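You operate a simulated robot arm through the tools that you are given. There is no shell and no other tool. Be economical: measure what you need, move in short steps, check, and stop when the job is done.

Carry out the task below with a simulated robot arm. There is one attempt and no reset: what you move stays moved.

JOB
Fire the orange ball that is short of bond to 0%, then the blue one.
Fine: the bond displays show which; heater on, heat cap on each; cap by its handle, never lifted while firing; stop at 0%; cap on its rest, heater off.

Only the result counts: the job must be done as asked and must still hold three seconds after the hand-in. Knocking over, shifting, dropping, spilling or breaking anything else fails it. Lids that push on must go on centred and level and be pressed home; caps that screw on are set level and turned clockwise until they are tight.

ROBOT AND FRAMES
A 6-joint arm with a two-finger parallel gripper, fixed in place. Base frame: the origin is at the foot of the arm, x ahead of it, y to its left, z up; the work surface is at about z = 86.3. Units: cm, degrees, N and s.
With the tool pointing down near the work surface it reaches from about 46 to 86 cm from the base axis. Its first joint turns from -115.0 to 115.0 degrees. Payload 4.2 kg.
The tool frame sits at the grasp point between the pads (the TCP): z along the fingers, y along the line on which they close. The tips reach 2.3 cm beyond it. The gripper opens to 9.4 cm. The fingers are 3.8 cm wide and 1 cm thick; the gripper's body (5.4 by 9.6 cm) begins 3.9 cm behind the TCP.
Orientation is that of the tool frame in the base frame, as a unit quaternion [w, x, y, z]. With the fingers straight down and closing along the base's y, the tool's x points along the base's -x, its y along +y and its z along -z.

CONTROLS
- The arm moves only by the tool send_rows. Its argument "plan" is a list that holds one entry, the list of rows, each a list of 7 numbers: the shift along the tool's x, y, z in cm, then the turn, a rotation vector about the tool's x, y, z in degrees, then the finger opening in cm, from 0 to 9.4. In form: [[[tx, ty, tz, wx, wy, wz, claw], ...]]. A call has 1 to 10 rows; each row shifts and turns the commanded pose from where the row before left it, along the tool's axes as they then stand. Rows are played at 5 a second. More than 5 cm and 8.6 degrees between two rows, or a gripper value outside its range, and nothing of the call is played. Where a pose cannot be reached the arm comes as near as it can. A force on the tool above 40 N (or 10 N above the force at the start of the call, whichever is more), or a blocked arm, ends the call early, and 0.2 s more pass. Each finger travels about 10.8 cm/s and halts on what it meets, pressing with about 41 N; the grip force reading is that of the motor and also rises with nothing between the fingers. The clock runs only during rows and for 0.2 s after the last one: add rows that do not move to give the fingers time. It gives the time, the measured TCP pose, the force on the tool (base axes), the opening and the grip force at its end, in the units of the frame above (readings bear some noise), and new pictures: "views" is both (left out), scene, wrist or none.
- Cameras (640 x 400 px; columns grow to the right, rows downward): "scene" is fixed at [22.15, -64.88, 144.96]; the picture's right is [0.73, -0.68, 0.00], its down [-0.32, -0.35, -0.88] and it looks along [0.60, 0.65, -0.47] (base axes); focal length 333 px, centre (320, 200). "wrist" rides on the gripper at [-3.9, 0, -4.4] in the tool frame; the picture's right is [0.00, -1.00, 0.00], its down [0.97, 0.00, -0.24] and it looks along [0.24, 0.00, 0.97] (tool axes); focal length 218 px, centre (320, 200). There is no depth. A picture from a camera that has moved, and an enlarged one, comes with that camera's place and axes in the base frame and with its lens.
- raise_lower(by): slides the trunk up (or, below 0, down) by that many cm; the arm rides with it, the base frame stays. It gives what a move gives, with no picture.
- enlarge(camera, box): a new picture of the part [left, top, right, bottom] of that camera's present view, enlarged. No time passes.
- close_job(): hands the job in; it is judged then, once.

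Go step by step. Nothing tells you positions but the pictures and the camera data: compare them with the known pose of the tool, close in by small moves and look again before you grip or let go. The budget is 120 turns and 150 pictures, counting those below and the enlarged ones. Unless the task says otherwise, let go and move clear before handing in, and close with one line.

The tools are called after "Call:" as name(argument=value, ...) on one line, values as JSON. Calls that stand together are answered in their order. send_rows: Moves the arm, as the interface text tells. Its arguments: {"type":"object","properties":{"plan":{"type":"array","items":{"type":"array","items":{"type":"array","items":{"type":"number"}}}},"views":{"type":"string","enum":["both","scene","wrist","none"]}},"required":["plan"]} The other tools are called the same way: raise_lower (by) slides the trunk up or down; enlarge (camera, box) takes an enlarged picture of a part of a camera's view; close_job () hands the job in.

At the start:

```text
clock: 0.0
tcp_pos: [49.81, 7.48, 117.81]
tcp_rot: [0.0, 0.0, 1.0, 0.0]
contact_force: [0.5, -1.0, -0.8]
gripper_width: 9.41
finger_force: 0.1
trunk travel left (down, up): [-80.0, 19.0]
```

scene: 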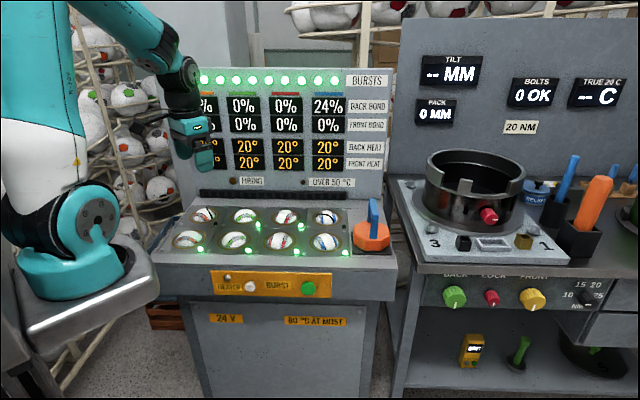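
wrist: 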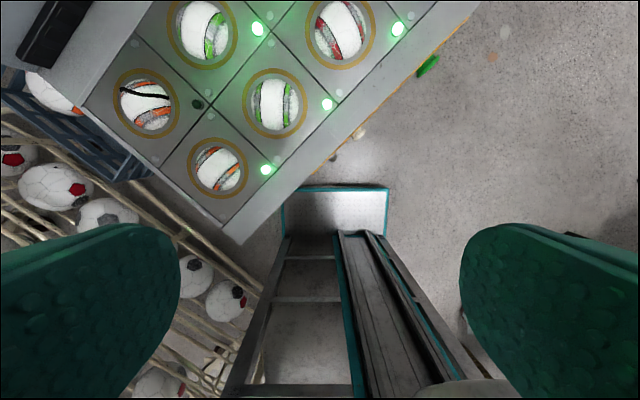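

I see a bench with eight ball cups (back and front rows), displays, a cap with an orange base and blue handle, and a panel with a heater switch and burst button. I'll enlarge the displays and the bench.

Call:
enlarge(camera="scene", box=[180, 60, 400, 197])

Call:
enlarge(camera="scene", box=[150, 180, 410, 340])

Call:
enlarge(camera="wrist", box=[0, 0, 480, 300])

```text
2.91 times, centred on (290, 128) of scene
camera zoom: at [22.15, -64.88, 144.96], right [0.73, -0.68, 0.0], down [-0.32, -0.35, -0.88], along [0.6, 0.65, -0.47], focal length 970 px, centre (407, 408)
```

zoom: 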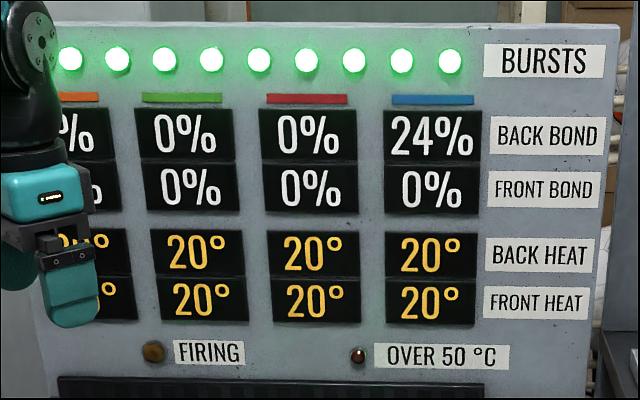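

```text
2.46 times, centred on (280, 260) of scene
camera zoom: at [22.15, -64.88, 144.96], right [0.73, -0.68, 0.0], down [-0.32, -0.35, -0.88], along [0.6, 0.65, -0.47], focal length 820 px, centre (418, 52)
```

zoom: 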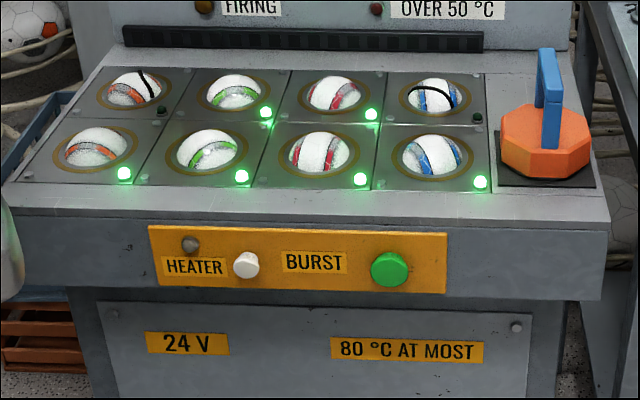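

```text
1.33 times, centred on (240, 150) of wrist
camera zoom: at [53.71, 7.46, 122.34], right [0.0, -1.0, 0.0], down [-0.97, 0.0, 0.24], along [-0.24, 0.0, -0.97], focal length 291 px, centre (427, 267)
```

zoom: 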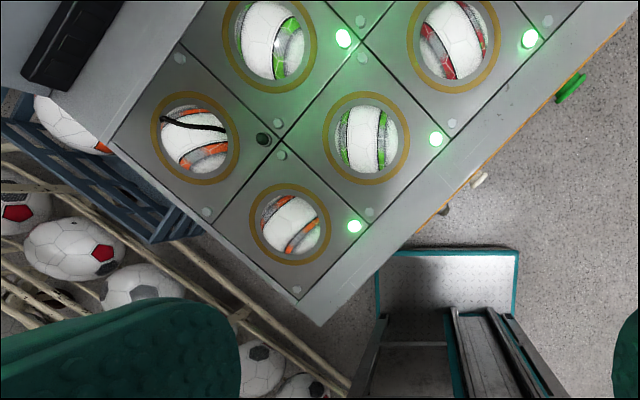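

The grid runs at 45°, and the back-row orange and blue balls look unfinished because their lamps are off. I'm moving the hand over towards the cap, which also uncovers the hidden orange display.

Call:
send_rows(plan=[[[-4, -2.9, 0, 0, 0, 0, 9.4], [-4, -2.9, 0, 0, 0, 0, 9.4], [-4, -2.9, 0, 0, 0, 0, 9.4], [-4, -2.9, 0, 0, 0, 0, 9.4], [-4, -2.9, 0, 0, 0, 0, 9.4], [-4, -2.9, 0, 0, 0, 0, 9.4], [0, 0, 0, 0, 0, 0, 9.4]]])

```text
clock: 1.6
tcp_pos: [73.51, -9.95, 118.02]
tcp_rot: [0.0, 0.001, 1.0, 0.0]
contact_force: [-0.9, -0.3, -0.1]
gripper_width: 9.4
finger_force: 0.0
trunk travel left (down, up): [-80.0, 19.0]
camera wrist: at [77.56, -9.98, 122.46], right [0.0, -1.0, 0.0], down [-0.97, 0.0, 0.24], along [-0.24, 0.0, -0.97], focal length 218 px, centre (320, 200)
```

scene: 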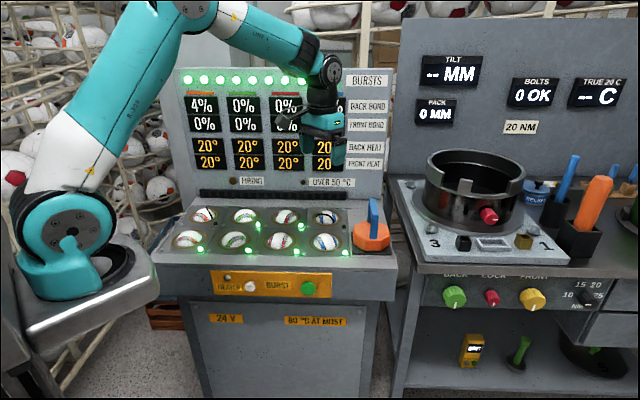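
wrist: 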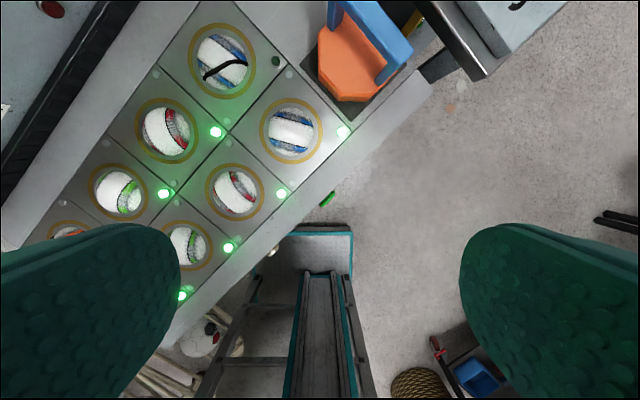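

Call:
enlarge(camera="scene", box=[180, 60, 340, 160])

Call:
enlarge(camera="scene", box=[330, 185, 410, 265])

Call:
enlarge(camera="scene", box=[200, 260, 340, 310])

Call:
enlarge(camera="wrist", box=[240, 0, 480, 150])

```text
4.00 times, centred on (260, 110) of scene
camera zoom: at [22.15, -64.88, 144.96], right [0.73, -0.68, 0.0], down [-0.32, -0.35, -0.88], along [0.6, 0.65, -0.47], focal length 1333 px, centre (560, 560)
```

zoom: 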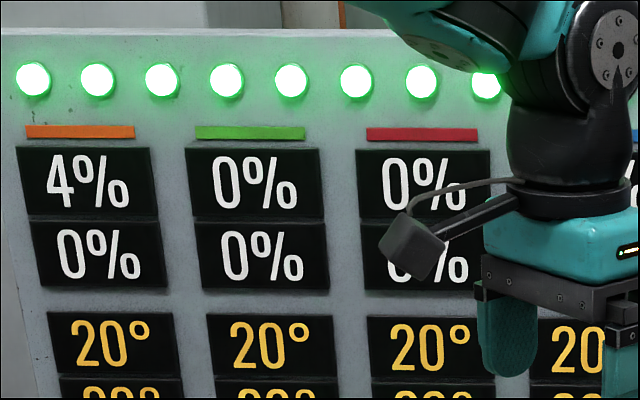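

```text
5.00 times, centred on (370, 225) of scene
camera zoom: at [22.15, -64.88, 144.96], right [0.73, -0.68, 0.0], down [-0.32, -0.35, -0.88], along [0.6, 0.65, -0.47], focal length 1667 px, centre (70, 75)
```

zoom: 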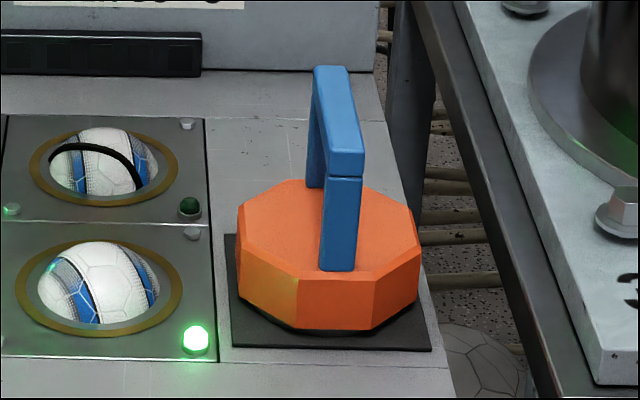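

```text
4.57 times, centred on (270, 285) of scene
camera zoom: at [22.15, -64.88, 144.96], right [0.73, -0.68, 0.0], down [-0.32, -0.35, -0.88], along [0.6, 0.65, -0.47], focal length 1524 px, centre (549, -189)
```

zoom: 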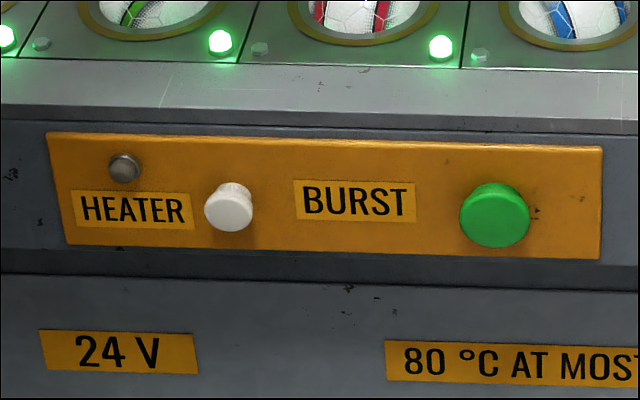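

```text
2.67 times, centred on (360, 75) of wrist
camera zoom: at [77.56, -9.98, 122.46], right [0.0, -1.0, 0.0], down [-0.97, 0.0, 0.24], along [-0.24, 0.0, -0.97], focal length 582 px, centre (213, 533)
```

zoom: 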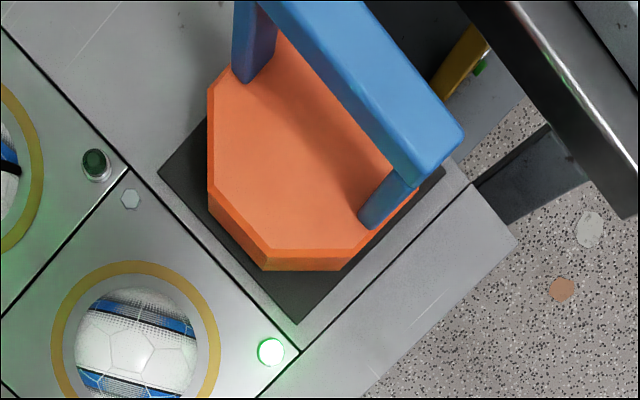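

Back orange reads 4% and back blue 24%, and all other balls read 0%. I'll switch the heater on first, so I'm turning the hand to face the front panel, whose normal is at 45°, with the fingers closed.

Call:
send_rows(plan=[[[4.6, 0, 0, 0, 0, 0, 0], [4.6, 0, 0, 0, 0, 0, 0], [4.6, 0, 0, 0, 0, 0, 0], [4.6, 0, 0, 0, 0, 0, 0], [4.6, 0, 0, 0, 0, -5, 0], [0, 0, 0, 0, 0, -8, 0], [0, 0, 0, 0, 0, -8, 0], [0, 0, 0, 0, 0, -8, 0], [0, 0, 0, 0, 0, -8, 0], [0, 0, 0, 0, 0, -8, 0]]], views="none")

Call:
send_rows(plan=[[[0, 0, 0, 0, -8, 0, 0], [0, 0, 0, 0, -8, 0, 0], [0, 0, 0, 0, -8, 0, 0], [0, 0, 0, 0, -8, 0, 0], [0, 0, 0, 0, -8, 0, 0], [0, 0, 0, 0, -8, 0, 0], [0, 0, 0, 0, -8, 0, 0], [0, 0, 0, 0, -4, 0, 0], [0, 0, 0, 0, 0, 0, 0]]])

```text
clock: 3.8
tcp_pos: [50.68, -9.88, 117.93]
tcp_rot: [0.0, -0.383, 0.924, 0.0]
contact_force: [0.0, 0.6, 0.2]
gripper_width: 0.0
finger_force: 40.4
trunk travel left (down, up): [-80.0, 19.0]
```

```text
clock: 5.8
tcp_pos: [55.69, -12.12, 120.37]
tcp_rot: [0.462, -0.331, 0.8, 0.192]
contact_force: [-0.6, -0.5, 0.5]
gripper_width: 0.01
finger_force: 41.0
out of reach, approached as far as the arm can: row 4, 5, 6, 7, 8
trunk travel left (down, up): [-80.0, 19.0]
camera wrist: at [54.38, -13.46, 125.97], right [0.71, -0.71, 0.0], down [-0.49, -0.49, -0.72], along [0.51, 0.51, -0.69], focal length 218 px, centre (320, 200)
```

scene: 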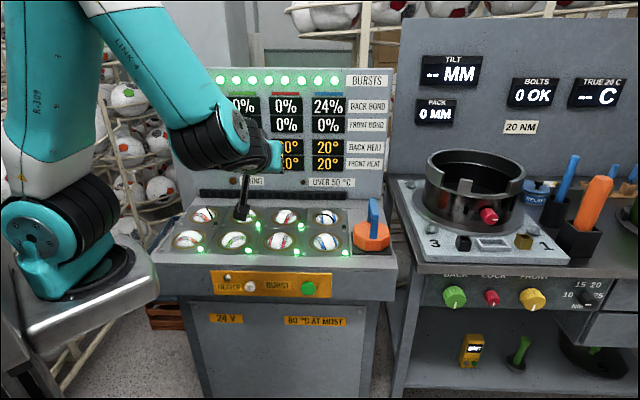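
wrist: 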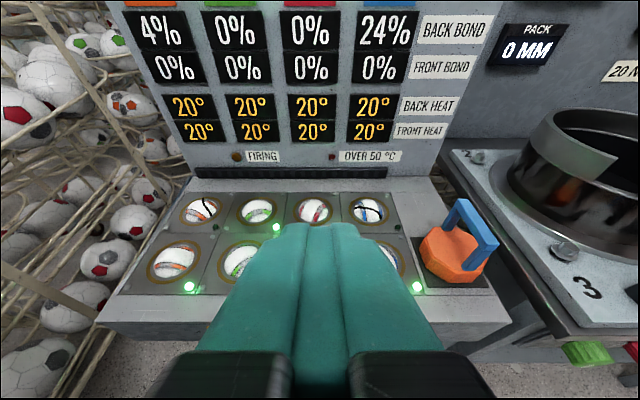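

The arm is near its inner reach limit here at a 60° tilt. I'll ease to 45° tilt, shift sideways toward the heater button's lateral position and lower part way in front of the panel.

Call:
send_rows(plan=[[[0, 0, 0, 0, 7.5, 0, 0], [0, 0, 0, 0, 7.5, 0, 0], [0, 4.4, 0, 0, 0, 0, 0], [0, 4.4, 0, 0, 0, 0, 0], [3.46, 0, 3.46, 0, 0, 0, 0], [3.46, 0, 3.46, 0, 0, 0, 0], [3.46, 0, 3.46, 0, 0, 0, 0], [3.46, 0, 3.46, 0, 0, 0, 0], [3.46, 0, 3.46, 0, 0, 0, 0], [0, 0, 0, 0, 0, 0, 0]]])

```text
clock: 8.0
tcp_pos: [57.23, -7.97, 99.48]
tcp_rot: [0.355, -0.354, 0.853, 0.146]
contact_force: [-0.1, 0.0, -0.5]
gripper_width: 0.02
finger_force: 40.6
out of reach, approached as far as the arm can: row 3, 4, 5, 6, 7
trunk travel left (down, up): [-80.0, 19.0]
camera wrist: at [57.1, -8.22, 105.4], right [0.71, -0.71, 0.0], down [-0.61, -0.61, -0.52], along [0.37, 0.36, -0.86], focal length 218 px, centre (320, 200)
```

scene: 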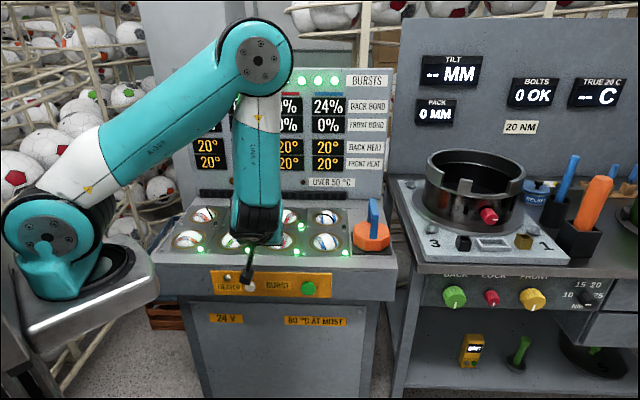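
wrist: 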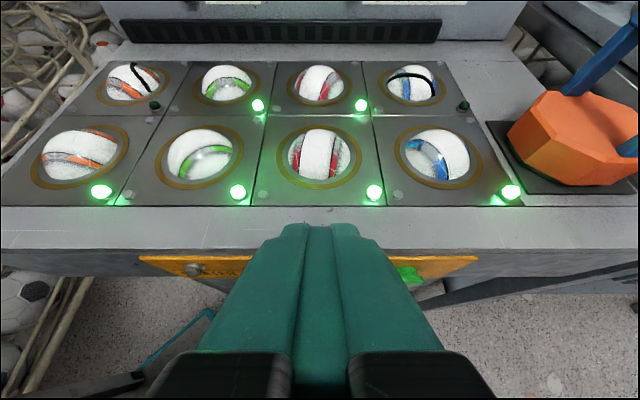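

The wrist is close to the column at shoulder height, which blocks it. I'll raise the trunk so the hand works below the shoulder and can come closer in.

Call:
raise_lower(by=19)

Call:
send_rows(plan=[[[0, 0, 0, 0, 0, 0, 0], [3.46, 0, 3.46, 0, 0, 0, 0], [3.46, 0, 3.46, 0, 0, 0, 0], [3.46, 0, 3.46, 0, 0, 0, 0], [3.46, 0, 3.46, 0, 0, 0, 0], [0, 0, 0, 0, 0, 0, 0]]], views="none")

```text
clock: 10.1
tcp_pos: [57.25, -7.84, 118.49]
tcp_rot: [0.354, -0.353, 0.853, 0.146]
contact_force: [-0.1, 1.4, 0.1]
gripper_width: 0.0
finger_force: 40.6
trunk travel left (down, up): [-99.0, 0.0]
```

```text
clock: 11.5
tcp_pos: [57.3, -8.14, 98.99]
tcp_rot: [0.354, -0.353, 0.854, 0.146]
contact_force: [-0.2, 0.3, -0.3]
gripper_width: 0.01
finger_force: 40.7
trunk travel left (down, up): [-99.0, 0.0]
```

Call:
send_rows(plan=[[[2.83, 0, -2.83, 0, 0, 0, 0], [0, 3.6, 0, 0, 0, 0, 0], [0, 3.6, 0, 0, 0, 0, 0], [3.1, 0, 3.1, 0, 0, 0, 0], [3.1, 0, 3.1, 0, 0, 0, 0], [3.1, 0, 3.1, 0, 0, 0, 0], [0, 0, 0, 0, 0, 0, 0]]])

```text
clock: 13.1
tcp_pos: [49.23, -5.59, 85.57]
tcp_rot: [0.354, -0.352, 0.854, 0.146]
contact_force: [-0.2, 0.0, 0.4]
gripper_width: 0.01
finger_force: 41.1
trunk travel left (down, up): [-99.0, 0.0]
camera wrist: at [49.09, -5.94, 91.51], right [0.71, -0.71, 0.0], down [-0.61, -0.61, -0.52], along [0.36, 0.37, -0.86], focal length 218 px, centre (320, 200)
```

scene: 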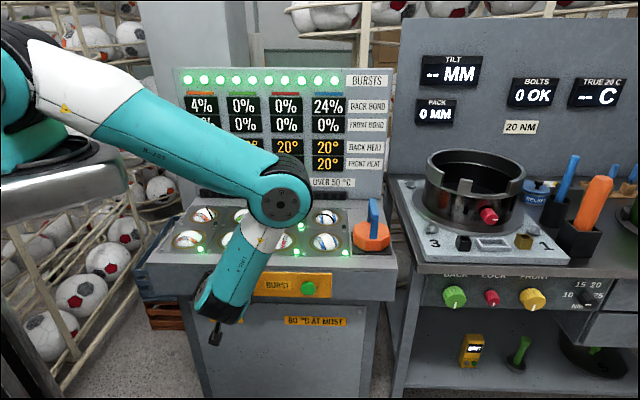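
wrist: 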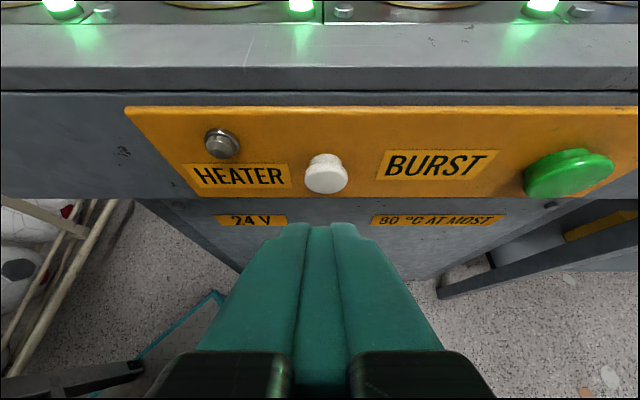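

The heater button is at about h=39 cm, z≈80.8 (h is distance along the 45° forward line into the bench), just ahead of the fingers. I'll lower and creep forward to it.

Call:
send_rows(plan=[[[3.2, -0.4, 3.2, 0, 0, 0, 0], [-1.4, 0, 1.4, 0, 0, 0, 0], [-1.4, 0, 1.4, 0, 0, 0, 0], [0, 0, 0, 0, 0, 0, 0]]])

```text
clock: 14.1
tcp_pos: [52.35, -3.15, 81.21]
tcp_rot: [0.353, -0.354, 0.854, 0.147]
contact_force: [0.8, 0.3, -0.4]
gripper_width: 0.0
finger_force: 41.3
trunk travel left (down, up): [-99.0, 0.0]
camera wrist: at [52.27, -3.46, 87.17], right [0.71, -0.71, 0.0], down [-0.61, -0.61, -0.52], along [0.37, 0.37, -0.86], focal length 218 px, centre (320, 200)
```

scene: 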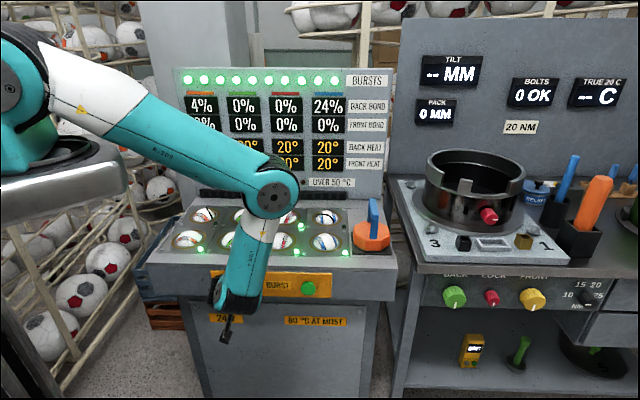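
wrist: 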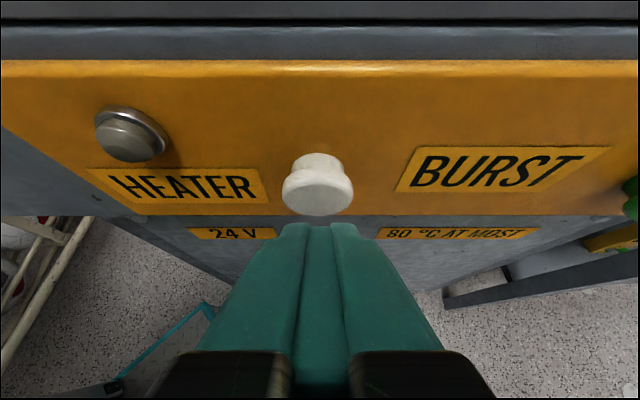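

Call:
send_rows(plan=[[[-0.35, 0, 0.35, 0, 0, 0, 0], [-0.35, 0, 0.35, 0, 0, 0, 0], [-0.35, 0, 0.35, 0, 0, 0, 0]]], views="wrist")

```text
clock: 14.9
tcp_pos: [53.37, -2.07, 81.19]
tcp_rot: [0.354, -0.354, 0.853, 0.146]
contact_force: [-0.8, -0.2, 0.4]
gripper_width: 0.01
finger_force: 40.7
trunk travel left (down, up): [-99.0, 0.0]
camera wrist: at [53.23, -2.36, 87.17], right [0.71, -0.71, 0.0], down [-0.61, -0.61, -0.52], along [0.37, 0.37, -0.86], focal length 218 px, centre (320, 200)
```

wrist: 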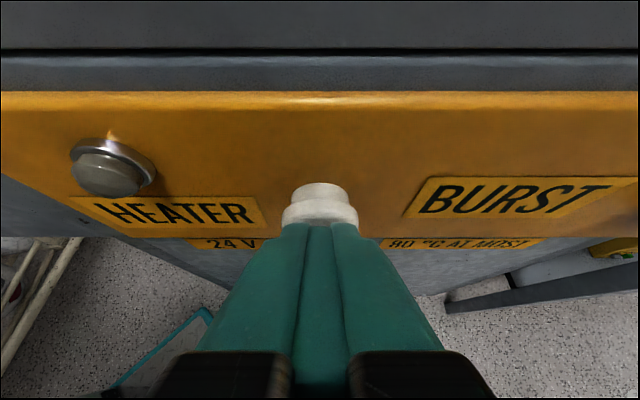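

Call:
send_rows(plan=[[[-0.25, 0, 0.25, 0, 0, 0, 0], [-0.25, 0, 0.25, 0, 0, 0, 0]]], views="wrist")

```text
clock: 15.5
tcp_pos: [53.76, -1.63, 81.2]
tcp_rot: [0.353, -0.353, 0.854, 0.147]
contact_force: [-10.6, -7.8, 5.2]
gripper_width: 0.01
finger_force: 41.0
trunk travel left (down, up): [-99.0, 0.0]
camera wrist: at [53.66, -1.96, 87.16], right [0.71, -0.71, 0.0], down [-0.61, -0.61, -0.52], along [0.36, 0.37, -0.86], focal length 218 px, centre (320, 200)
```

wrist: 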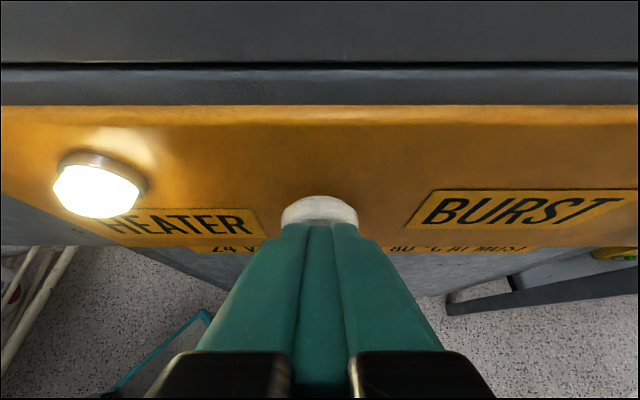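

The heater lamp is lit. I'm backing away, rising, and moving sideways toward the cap at the same 45° tilt.

Call:
send_rows(plan=[[[1.4, 0, -1.4, 0, 0, 0, 0], [1.4, 0, -1.4, 0, 0, 0, 0], [-2.4, -3.5, -2.4, 0, 0, 0, 0], [-2.4, -3.5, -2.4, 0, 0, 0, 0], [-2.4, -3.5, -2.4, 0, 0, 0, 0], [-2.4, -3.5, -2.4, 0, 0, 0, 0], [-2.4, -3.5, -2.4, 0, 0, 0, 9.4], [-2.4, -3.5, -2.4, 0, 0, 0, 9.4], [-2.4, -3.5, -2.4, 0, 0, 0, 9.4], [-2.4, -3.5, -2.4, 0, 0, 0, 9.4]]])

```text
clock: 17.7
tcp_pos: [70.91, -24.37, 108.71]
tcp_rot: [0.353, -0.353, 0.854, 0.146]
contact_force: [0.7, 0.9, -0.6]
gripper_width: 9.39
finger_force: 0.0
trunk travel left (down, up): [-99.0, 0.0]
camera wrist: at [70.76, -24.57, 114.55], right [0.71, -0.71, 0.0], down [-0.61, -0.61, -0.52], along [0.36, 0.37, -0.86], focal length 218 px, centre (320, 200)
```

scene: 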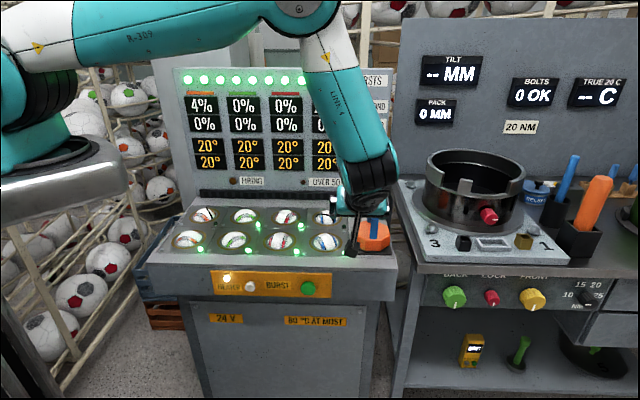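
wrist: 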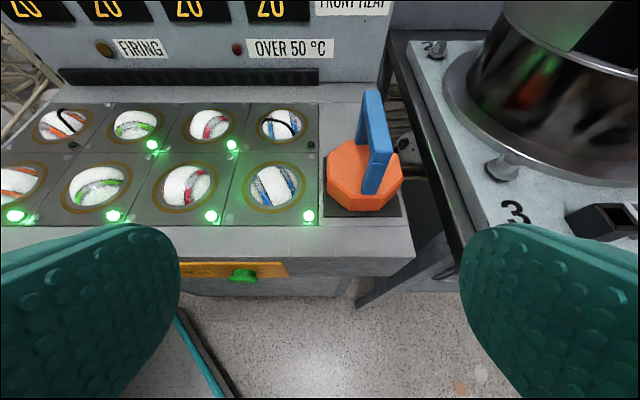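

Call:
enlarge(camera="wrist", box=[300, 80, 428, 230])

```text
2.67 times, centred on (364, 155) of wrist
camera zoom: at [70.76, -24.57, 114.55], right [0.71, -0.71, 0.0], down [-0.61, -0.61, -0.52], along [0.36, 0.37, -0.86], focal length 582 px, centre (203, 320)
```

zoom: 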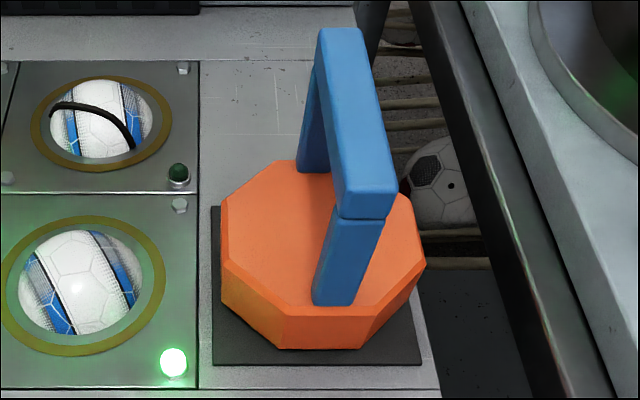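

The cap is at about h=52.6, l=-73.65 (l is the sideways coordinate, left along the bench), with the handle bar near z=97.5 and running fore-aft. I'm moving to a pre-grip pose 10 cm short along the tool axis.

Call:
send_rows(plan=[[[-1.48, -1.56, 3.0, 0, 0, 0, 9.4], [-1.48, -1.56, 3.0, 0, 0, 0, 9.4], [-1.48, -1.56, 3.0, 0, 0, 0, 9.4], [-1.48, -1.56, 3.0, 0, 0, 0, 9.4], [0, 0, 0, 0, 0, 0, 9.4]]])

```text
clock: 18.9
tcp_pos: [84.2, -19.52, 104.17]
tcp_rot: [0.353, -0.353, 0.854, 0.147]
contact_force: [0.1, 0.1, -0.7]
gripper_width: 9.37
finger_force: 0.1
trunk travel left (down, up): [-99.0, 0.0]
camera wrist: at [84.07, -19.75, 110.14], right [0.71, -0.71, 0.0], down [-0.61, -0.61, -0.52], along [0.36, 0.37, -0.86], focal length 218 px, centre (320, 200)
```

scene: 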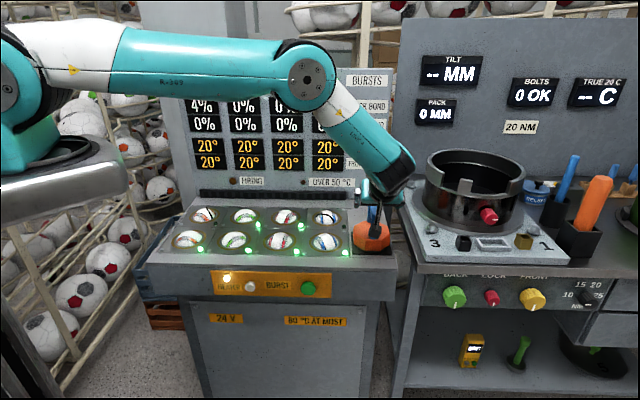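
wrist: 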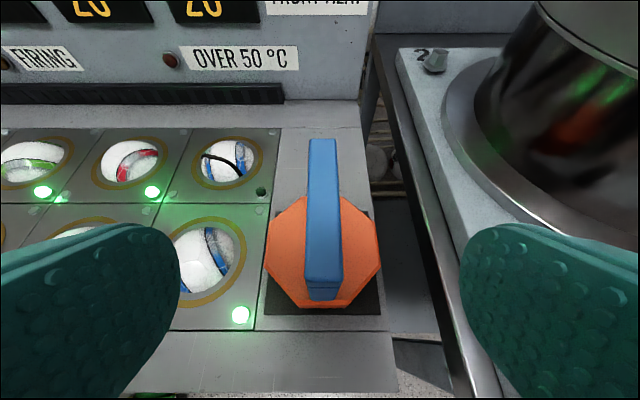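

The bar is centred between the fingers. I'm advancing along the tool axis to it.

Call:
send_rows(plan=[[[0, -0.2, 4, 0, 0, 0, 9.4], [0, 0, 3, 0, 0, 0, 9.4], [0, 0, 2.6, 0, 0, 0, 9.4], [0, 0, 0, 0, 0, 0, 9.4]]])

```text
clock: 19.9
tcp_pos: [87.87, -15.26, 98.26]
tcp_rot: [0.353, -0.354, 0.854, 0.146]
contact_force: [-0.1, -0.1, 0.5]
gripper_width: 9.41
finger_force: 0.0
out of reach, approached as far as the arm can: row 3
trunk travel left (down, up): [-99.0, 0.0]
camera wrist: at [87.72, -15.49, 104.25], right [0.71, -0.71, 0.0], down [-0.61, -0.61, -0.52], along [0.36, 0.36, -0.86], focal length 218 px, centre (320, 200)
```

scene: 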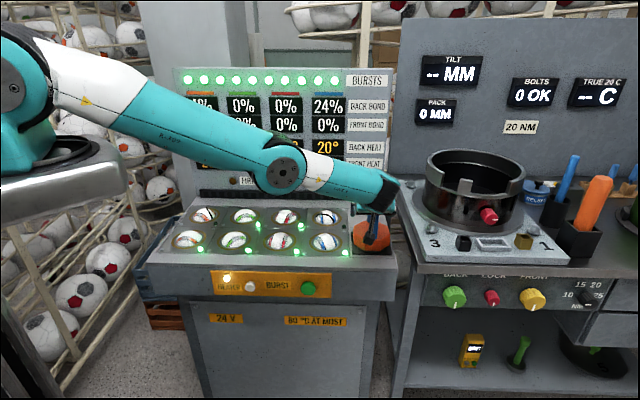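
wrist: 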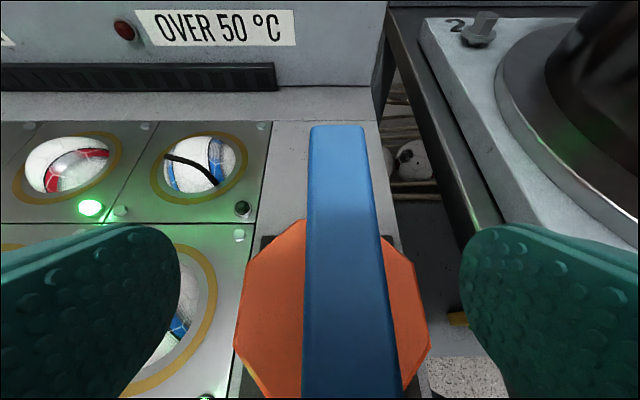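

The high trunk limits the reach here. I'll withdraw upward, lower the trunk 15 cm so the shoulder is level with the wrist, and try again.

Call:
send_rows(plan=[[[0, 0, -4, 0, 0, 0, 9.4], [0, 0, -4, 0, 0, 0, 9.4], [-3.46, 0, -3.46, 0, 0, 0, 9.4], [-3.46, 0, -3.46, 0, 0, 0, 9.4], [-3.2, 0, -3.2, 0, 0, 0, 9.4], [0, 0, 0, 0, 0, 0, 9.4]]], views="none")

```text
clock: 21.3
tcp_pos: [89.84, -21.95, 116.44]
tcp_rot: [0.353, -0.354, 0.853, 0.148]
contact_force: [-0.9, 0.7, -0.6]
gripper_width: 9.4
finger_force: 0.1
out of reach, approached as far as the arm can: row 1, 2, 3, 4, 5
trunk travel left (down, up): [-99.0, 0.0]
```

Call:
send_rows(plan=[[[0, 0, 0, 0, 0, 0, 9.4]]])

```text
clock: 21.7
tcp_pos: [89.74, -21.95, 116.37]
tcp_rot: [0.353, -0.354, 0.853, 0.148]
contact_force: [-0.3, -0.1, -0.1]
gripper_width: 9.42
finger_force: 0.1
trunk travel left (down, up): [-99.0, 0.0]
camera wrist: at [89.67, -22.25, 122.31], right [0.71, -0.71, 0.0], down [-0.61, -0.61, -0.52], along [0.36, 0.37, -0.86], focal length 218 px, centre (320, 200)
```

scene: 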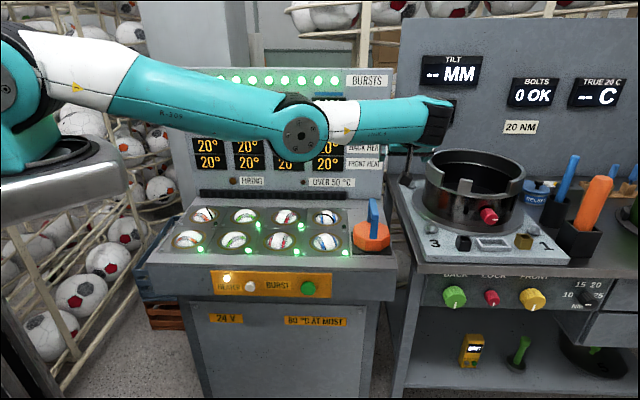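
wrist: 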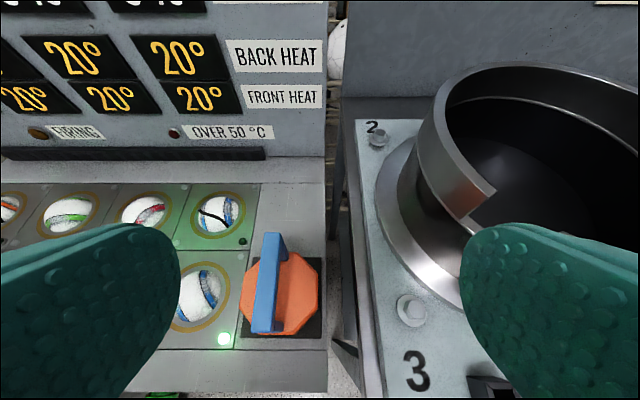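

The elbow has flipped below the arm line, though the cap and everything else are undisturbed. I'll move out over the aisle where it is clear, stretch the arm, then come down and in so the elbow bends upward again.

Call:
send_rows(plan=[[[2.83, 0, -2.83, 0, 0, 0, 9.4], [2.83, 0, -2.83, 0, 0, 0, 9.4], [2.83, 0, -2.83, 0, 0, 0, 9.4], [2.83, 0, -2.83, 0, 0, 0, 9.4], [0, -4.5, 0, 0, 0, 0, 9.4], [2.1, 2, 2.1, 0, 0, 0, 9.4], [2.1, 2, 2.1, 0, 0, 0, 9.4], [2.1, 2, 2.1, 0, 0, 0, 9.4], [2.1, 2, 2.1, 0, 0, 0, 9.4], [0, 0, 0, 0, 0, 0, 9.4]]], views="scene")

```text
clock: 23.9
tcp_pos: [79.42, -33.14, 103.1]
tcp_rot: [0.353, -0.355, 0.853, 0.149]
contact_force: [-0.4, 0.3, -0.2]
gripper_width: 9.4
finger_force: 0.1
out of reach, approached as far as the arm can: row 1, 2, 3, 4, 5, 6, 7, 8, 9
trunk travel left (down, up): [-99.0, 0.0]
```

scene: 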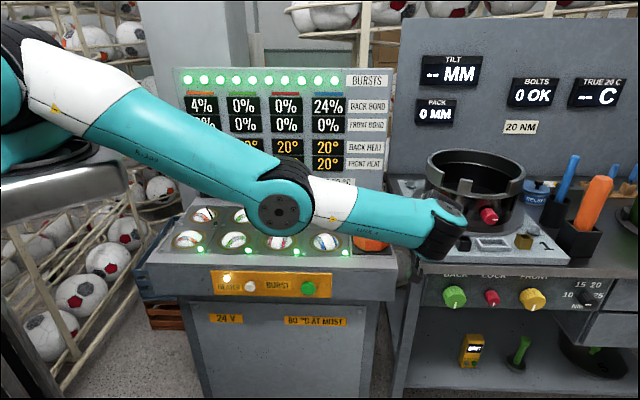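

Call:
send_rows(plan=[[[1.2, 4.1, -1.2, 0, 0, 0, 9.4], [1.2, 4.1, -1.2, 0, 0, 0, 9.4], [1.2, 4.1, -1.2, 0, 0, 0, 9.4], [1.2, 4.1, -1.2, 0, 0, 0, 9.4], [1.2, 4.1, -1.2, 0, 0, 0, 9.4], [0, 0, 0, 0, 0, 0, 9.4]]], views="scene")

```text
clock: 25.3
tcp_pos: [75.1, -35.61, 98.69]
tcp_rot: [0.353, -0.354, 0.853, 0.148]
contact_force: [-0.1, -0.4, -0.5]
gripper_width: 9.41
finger_force: 0.2
out of reach, approached as far as the arm can: row 1, 2, 3, 4, 5
trunk travel left (down, up): [-99.0, 0.0]
```

scene: 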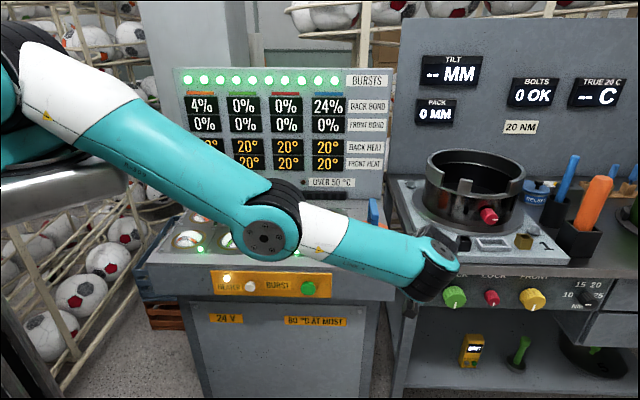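

The elbow is sitting just past straight on the wrong side. I'll stretch outward past reach to straighten it, then pull down and in so it bends the right way.

Call:
send_rows(plan=[[[-3.46, 0, -3.46, 0, 0, 0, 9.4], [-3.46, 0, -3.46, 0, 0, 0, 9.4], [-1.2, -4.1, 1.2, 0, 0, 0, 9.4], [-1.2, -4.1, 1.2, 0, 0, 0, 9.4], [3.35, 3.2, 1.45, 0, 0, 0, 9.4], [3.35, 3.2, 1.45, 0, 0, 0, 9.4], [3.35, 3.2, 1.45, 0, 0, 0, 9.4], [3.35, 3.2, 1.45, 0, 0, 0, 9.4], [3.35, 3.2, 1.45, 0, 0, 0, 9.4], [3.35, 3.2, 1.45, 0, 0, 0, 9.4]]], views="scene")

```text
clock: 27.5
tcp_pos: [64.66, -33.98, 84.75]
tcp_rot: [0.354, -0.354, 0.853, 0.147]
contact_force: [0.1, -0.5, -0.4]
gripper_width: 9.41
finger_force: 0.1
out of reach, approached as far as the arm can: row 1, 2, 3, 4, 5, 6, 7, 8, 9
trunk travel left (down, up): [-99.0, 0.0]
```

scene: 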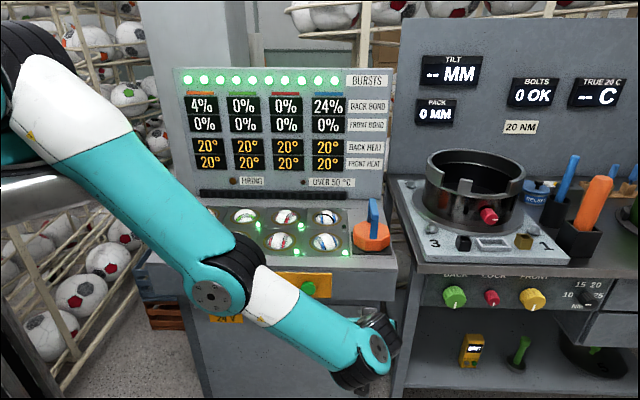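

Call:
send_rows(plan=[[[0, 4, 0, 0, 0, 0, 9.4], [0, 4, 0, 0, 0, 0, 9.4], [0, 4, 0, 0, 0, 0, 9.4], [0, 0, 0, 0, 0, 0, 9.4]]], views="scene")

```text
clock: 28.5
tcp_pos: [60.06, -30.52, 78.69]
tcp_rot: [0.354, -0.353, 0.853, 0.147]
contact_force: [-0.2, -0.2, 0.7]
gripper_width: 9.41
finger_force: 0.0
out of reach, approached as far as the arm can: row 1, 2, 3
trunk travel left (down, up): [-99.0, 0.0]
```

scene: 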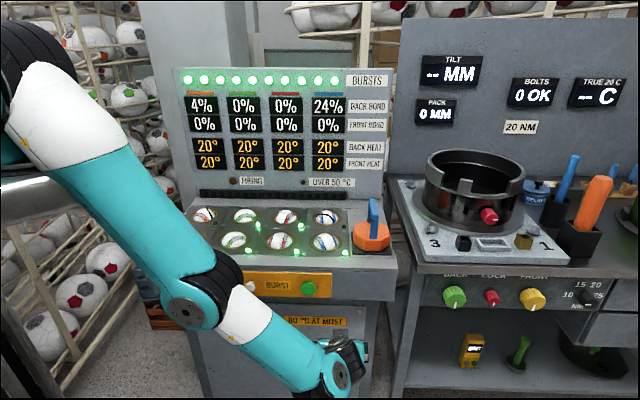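

The limit points fit a sphere with its centre near z≈148, and the arm is sitting 4 cm short of full stretch on the elbow-down stop. I'll stretch radially to the true full extension, then step tangentially down.

Call:
send_rows(plan=[[[1.74, -3.0, 2.86, 0, 0, 0, 9.4], [1.74, -3.0, 2.86, 0, 0, 0, 9.4], [0, 0, 0, 0, 0, 0, 9.4], [1.63, 4.61, -0.08, 0, 0, 0, 9.4], [1.63, 4.61, -0.08, 0, 0, 0, 9.4], [1.63, 4.61, -0.08, 0, 0, 0, 9.4], [1.63, 4.61, -0.08, 0, 0, 0, 9.4], [0, 0, 0, 0, 0, 0, 9.4]]], views="scene")

```text
clock: 30.3
tcp_pos: [46.41, -22.79, 68.91]
tcp_rot: [0.354, -0.353, 0.854, 0.146]
contact_force: [0.0, 0.0, -1.3]
gripper_width: 9.42
finger_force: 0.0
out of reach, approached as far as the arm can: row 1, 2, 4, 5, 6, 7
trunk travel left (down, up): [-99.0, 0.0]
```

scene: 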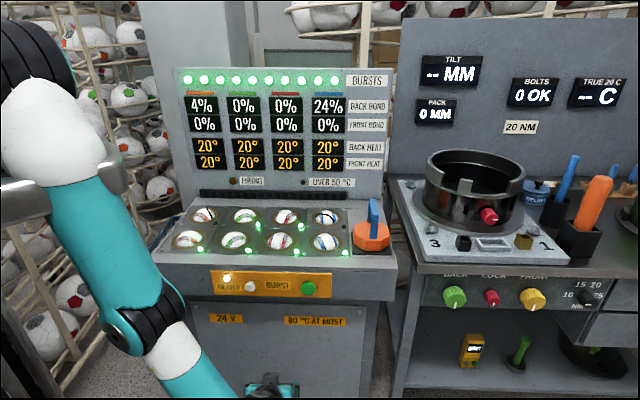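

Call:
send_rows(plan=[[[-2.26, -3.88, -0.86, 0, 0, 0, 9.4], [-2.26, -3.88, -0.86, 0, 0, 0, 9.4], [-2.26, -3.88, -0.86, 0, 0, 0, 9.4], [-2.26, -3.88, -0.86, 0, 0, 0, 9.4], [-2.26, -3.88, -0.86, 0, 0, 0, 9.4], [-2.26, -3.88, -0.86, 0, 0, 0, 9.4], [-2.26, -3.88, -0.86, 0, 0, 0, 9.4], [-2.26, -3.88, -0.86, 0, 0, 0, 9.4], [-2.26, -3.88, -0.86, 0, 0, 0, 9.4]]], views="scene")

```text
clock: 32.3
tcp_pos: [70.77, -36.59, 92.27]
tcp_rot: [0.353, -0.353, 0.854, 0.147]
contact_force: [0.8, 0.0, -0.3]
gripper_width: 9.39
finger_force: 0.2
out of reach, approached as far as the arm can: row 4, 5, 6, 7, 8, 9
trunk travel left (down, up): [-99.0, 0.0]
```

scene: 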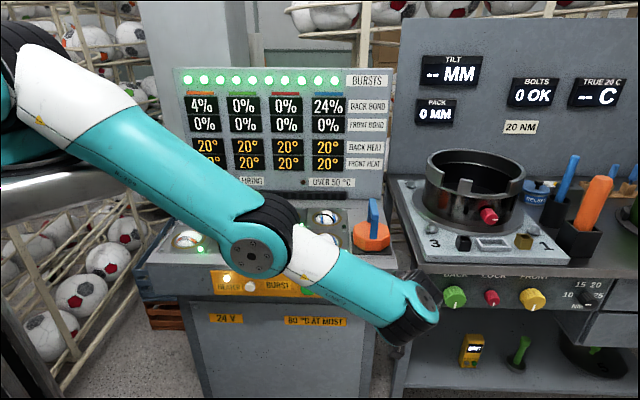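

Call:
send_rows(plan=[[[2.68, 3.69, 1.31, 0, 0, 0, 9.4], [2.68, 3.69, 1.31, 0, 0, 0, 9.4], [2.68, 3.69, 1.31, 0, 0, 0, 9.4]]], views="none")

```text
clock: 33.1
tcp_pos: [62.81, -32.54, 82.09]
tcp_rot: [0.354, -0.353, 0.853, 0.147]
contact_force: [-1.1, -1.5, 0.3]
gripper_width: 9.4
finger_force: 0.1
out of reach, approached as far as the arm can: row 1, 2, 3
trunk travel left (down, up): [-99.0, 0.0]
```

Call:
send_rows(plan=[[[0, 0, 0, 0, 8, 0, 9.4], [0, 0, 0, 0, 8, 0, 9.4], [0, 0, 0, 0, 8, 0, 9.4]]], views="scene")

```text
clock: 33.9
tcp_pos: [65.26, -35.19, 78.72]
tcp_rot: [0.167, -0.376, 0.909, 0.07]
contact_force: [0.2, 0.0, 0.0]
gripper_width: 9.4
finger_force: 0.0
out of reach, approached as far as the arm can: row 1, 2, 3
trunk travel left (down, up): [-99.0, 0.0]
```

scene: 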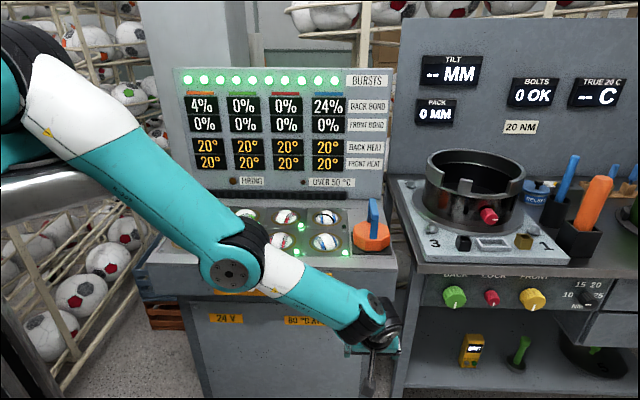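

The elbow is still stuck near full stretch. I'll extend once more, then leave the singular stretch with very small downward-inward steps.

Call:
send_rows(plan=[[[-1.17, -2.7, -1.13, 0, 0, 0, 9.4], [-1.17, -2.7, -1.13, 0, 0, 0, 9.4], [-1.17, -2.7, -1.13, 0, 0, 0, 9.4], [-1.17, -2.7, -1.13, 0, 0, 0, 9.4], [-1.17, -2.7, -1.13, 0, 0, 0, 9.4], [-1.17, -2.7, -1.13, 0, 0, 0, 9.4], [0, 0, 0, 0, 0, 0, 9.4]]], views="none")

Call:
send_rows(plan=[[[0.41, 0.74, 0.54, 0, 0, 0, 9.4], [0.41, 0.74, 0.54, 0, 0, 0, 9.4], [0.41, 0.74, 0.54, 0, 0, 0, 9.4], [0.41, 0.74, 0.54, 0, 0, 0, 9.4], [0.41, 0.74, 0.54, 0, 0, 0, 9.4], [0.41, 0.74, 0.54, 0, 0, 0, 9.4], [0.41, 0.74, 0.54, 0, 0, 0, 9.4], [0.41, 0.74, 0.54, 0, 0, 0, 9.4]]], views="scene")

```text
clock: 35.5
tcp_pos: [72.31, -40.18, 90.7]
tcp_rot: [0.169, -0.376, 0.908, 0.07]
contact_force: [0.9, 0.1, -0.6]
gripper_width: 9.37
finger_force: 0.0
out of reach, approached as far as the arm can: row 1, 2, 3, 4, 5, 6
trunk travel left (down, up): [-99.0, 0.0]
```

```text
clock: 37.3
tcp_pos: [68.35, -38.4, 84.42]
tcp_rot: [0.168, -0.376, 0.909, 0.07]
contact_force: [0.0, -0.2, 0.2]
gripper_width: 9.41
finger_force: 0.1
out of reach, approached as far as the arm can: row 3, 4, 6, 7
trunk travel left (down, up): [-99.0, 0.0]
```

scene: 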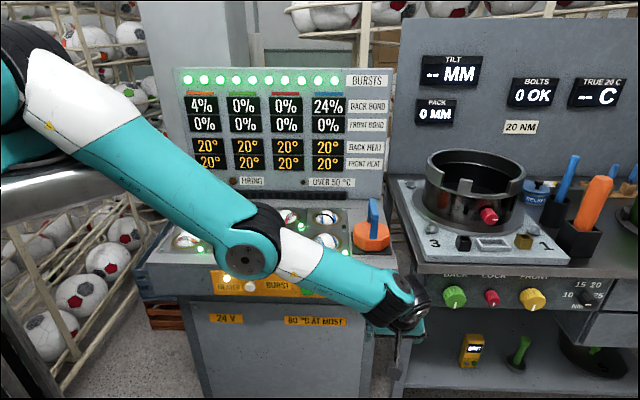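

Call:
send_rows(plan=[[[-0.03, 0.21, -0.21, 0, 0, 0, 9.4], [-0.03, 0.21, -0.21, 0, 0, 0, 9.4], [-0.03, 0.21, -0.21, 0, 0, 0, 9.4], [-0.03, 0.21, -0.21, 0, 0, 0, 9.4]]], views="none")

Call:
send_rows(plan=[[[0.03, -0.21, 0.21, 0, 0, 0, 9.4], [0.03, -0.21, 0.21, 0, 0, 0, 9.4], [0.03, -0.21, 0.21, 0, 0, 0, 9.4], [0.03, -0.21, 0.21, 0, 0, 0, 9.4], [0.03, -0.21, 0.21, 0, 0, 0, 9.4], [0.03, -0.21, 0.21, 0, 0, 0, 9.4], [0.03, -0.21, 0.21, 0, 0, 0, 9.4], [0.03, -0.21, 0.21, 0, 0, 0, 9.4]]], views="none")

```text
clock: 38.3
tcp_pos: [67.43, -37.79, 85.41]
tcp_rot: [0.169, -0.376, 0.909, 0.069]
contact_force: [0.2, 1.0, 0.2]
gripper_width: 9.41
finger_force: 0.1
out of reach, approached as far as the arm can: row 1
trunk travel left (down, up): [-99.0, 0.0]
```

```text
clock: 40.1
tcp_pos: [68.7, -38.65, 84.12]
tcp_rot: [0.169, -0.376, 0.908, 0.069]
contact_force: [-0.1, -0.8, 1.0]
gripper_width: 9.4
finger_force: 0.0
trunk travel left (down, up): [-99.0, 0.0]
```

Small steps do work, so earlier steps were just too large near the stretch. I'll creep outward until straight to choose the elbow branch.

Call:
send_rows(plan=[[[0.03, -0.21, 0.21, 0, 0, 0, 9.4], [0.03, -0.21, 0.21, 0, 0, 0, 9.4], [0.03, -0.21, 0.21, 0, 0, 0, 9.4], [0.03, -0.21, 0.21, 0, 0, 0, 9.4], [0.03, -0.21, 0.21, 0, 0, 0, 9.4], [0.03, -0.21, 0.21, 0, 0, 0, 9.4], [0.03, -0.21, 0.21, 0, 0, 0, 9.4], [0.03, -0.21, 0.21, 0, 0, 0, 9.4], [0.03, -0.21, 0.21, 0, 0, 0, 9.4], [0.03, -0.21, 0.21, 0, 0, 0, 9.4]]], views="scene")

```text
clock: 42.3
tcp_pos: [68.57, -38.47, 84.13]
tcp_rot: [0.169, -0.376, 0.908, 0.07]
contact_force: [1.1, 0.1, 0.2]
gripper_width: 9.39
finger_force: 0.1
out of reach, approached as far as the arm can: row 1, 2, 4, 6, 8, 9
trunk travel left (down, up): [-99.0, 0.0]
```

scene: 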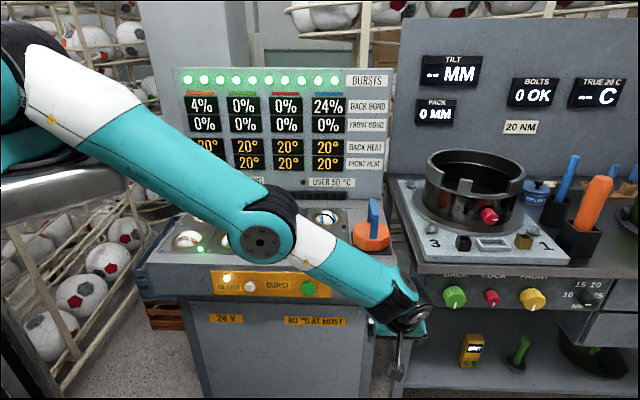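

Call:
send_rows(plan=[[[0.25, 0.44, 0.33, 0, 0, 0, 9.4], [0.25, 0.44, 0.33, 0, 0, 0, 9.4], [0.25, 0.44, 0.33, 0, 0, 0, 9.4], [0.22, 0.5, 0.26, 0, 0, 0, 9.4], [0.2, 0.55, 0.2, 0, 0, 0, 9.4], [0.2, 0.55, 0.15, 0, 0, 0, 9.4], [0.2, 0.55, 0.1, 0, 0, 0, 9.4], [0.2, 0.55, 0.05, 0, 0, 0, 9.4], [0.2, 0.6, 0, 0, 0, 0, 9.4], [0.2, 0.6, 0, 0, 0, 0, 9.4]]], views="scene")

```text
clock: 44.5
tcp_pos: [64.22, -36.05, 81.33]
tcp_rot: [0.169, -0.376, 0.908, 0.07]
contact_force: [0.0, -0.1, 0.0]
gripper_width: 9.4
finger_force: 0.1
trunk travel left (down, up): [-99.0, 0.0]
```

scene: 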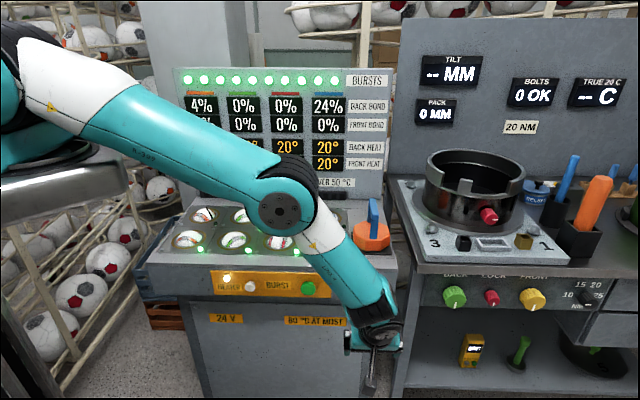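

The elbow is up again. Now I'll rise well inside reach, then lower the trunk.

Call:
send_rows(plan=[[[0, 2, 0, 0, 0, 0, 9.4], [0, 3, 0, 0, 0, 0, 9.4], [-1.5, 1, -4.0, 0, 0, 0, 9.4], [-1.5, 1, -4.0, 0, 0, 0, 9.4], [-1.5, 1, -4.0, 0, 0, 0, 9.4], [-1.5, 1, -4.0, 0, 0, 0, 9.4], [-1.5, 1, -4.0, 0, 0, 0, 9.4], [-1.5, 0, -4.0, 0, 0, 0, 9.4], [-1.5, 0, -4.0, 0, 0, 0, 9.4], [-1.5, 0, -4.0, 0, 0, 0, 9.4]]], views="none")

Call:
raise_lower(by=-20)

```text
clock: 46.7
tcp_pos: [57.12, -29.14, 115.51]
tcp_rot: [0.168, -0.377, 0.908, 0.071]
contact_force: [0.5, -0.8, 0.8]
gripper_width: 9.43
finger_force: 0.0
trunk travel left (down, up): [-99.0, 0.0]
```

```text
clock: 48.9
tcp_pos: [57.11, -29.21, 95.5]
tcp_rot: [0.168, -0.376, 0.908, 0.07]
contact_force: [-0.2, 0.6, 0.4]
gripper_width: 9.39
finger_force: 0.1
trunk travel left (down, up): [-79.0, 20.0]
```

Call:
raise_lower(by=-16)

Call:
send_rows(plan=[[[0, 0, 0, 0, -8, 0, 9.4], [0, 0, 0, 0, -8, 0, 9.4], [0, 0, 0, 0, -8.3, 0, 9.4], [-3.46, 0, -3.46, 0, 0, 0, 9.4], [-3.46, 0, -3.46, 0, 0, 0, 9.4], [-3.46, 0, -3.46, 0, 0, 0, 9.4], [-3.46, 0, -3.46, 0, 0, 0, 9.4], [-3.46, 0, -3.46, 0, 0, 0, 9.4], [-2.83, 0, 2.83, 0, 0, 0, 9.4], [-2.83, 0, 2.83, 0, 0, 0, 9.4]]], views="scene")

```text
clock: 50.7
tcp_pos: [57.19, -29.19, 79.4]
tcp_rot: [0.167, -0.377, 0.908, 0.07]
contact_force: [0.2, -0.9, 0.1]
gripper_width: 9.42
finger_force: 0.1
trunk travel left (down, up): [-63.0, 36.0]
```

```text
clock: 52.9
tcp_pos: [62.45, -23.44, 104.02]
tcp_rot: [0.356, -0.352, 0.853, 0.147]
contact_force: [-0.2, -0.6, 0.3]
gripper_width: 9.39
finger_force: 0.1
trunk travel left (down, up): [-63.0, 36.0]
```

scene: 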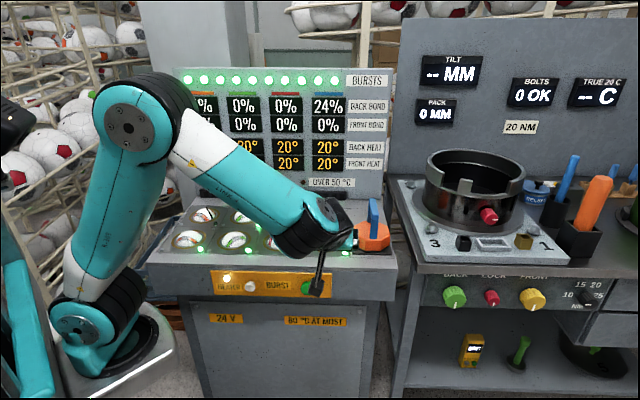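

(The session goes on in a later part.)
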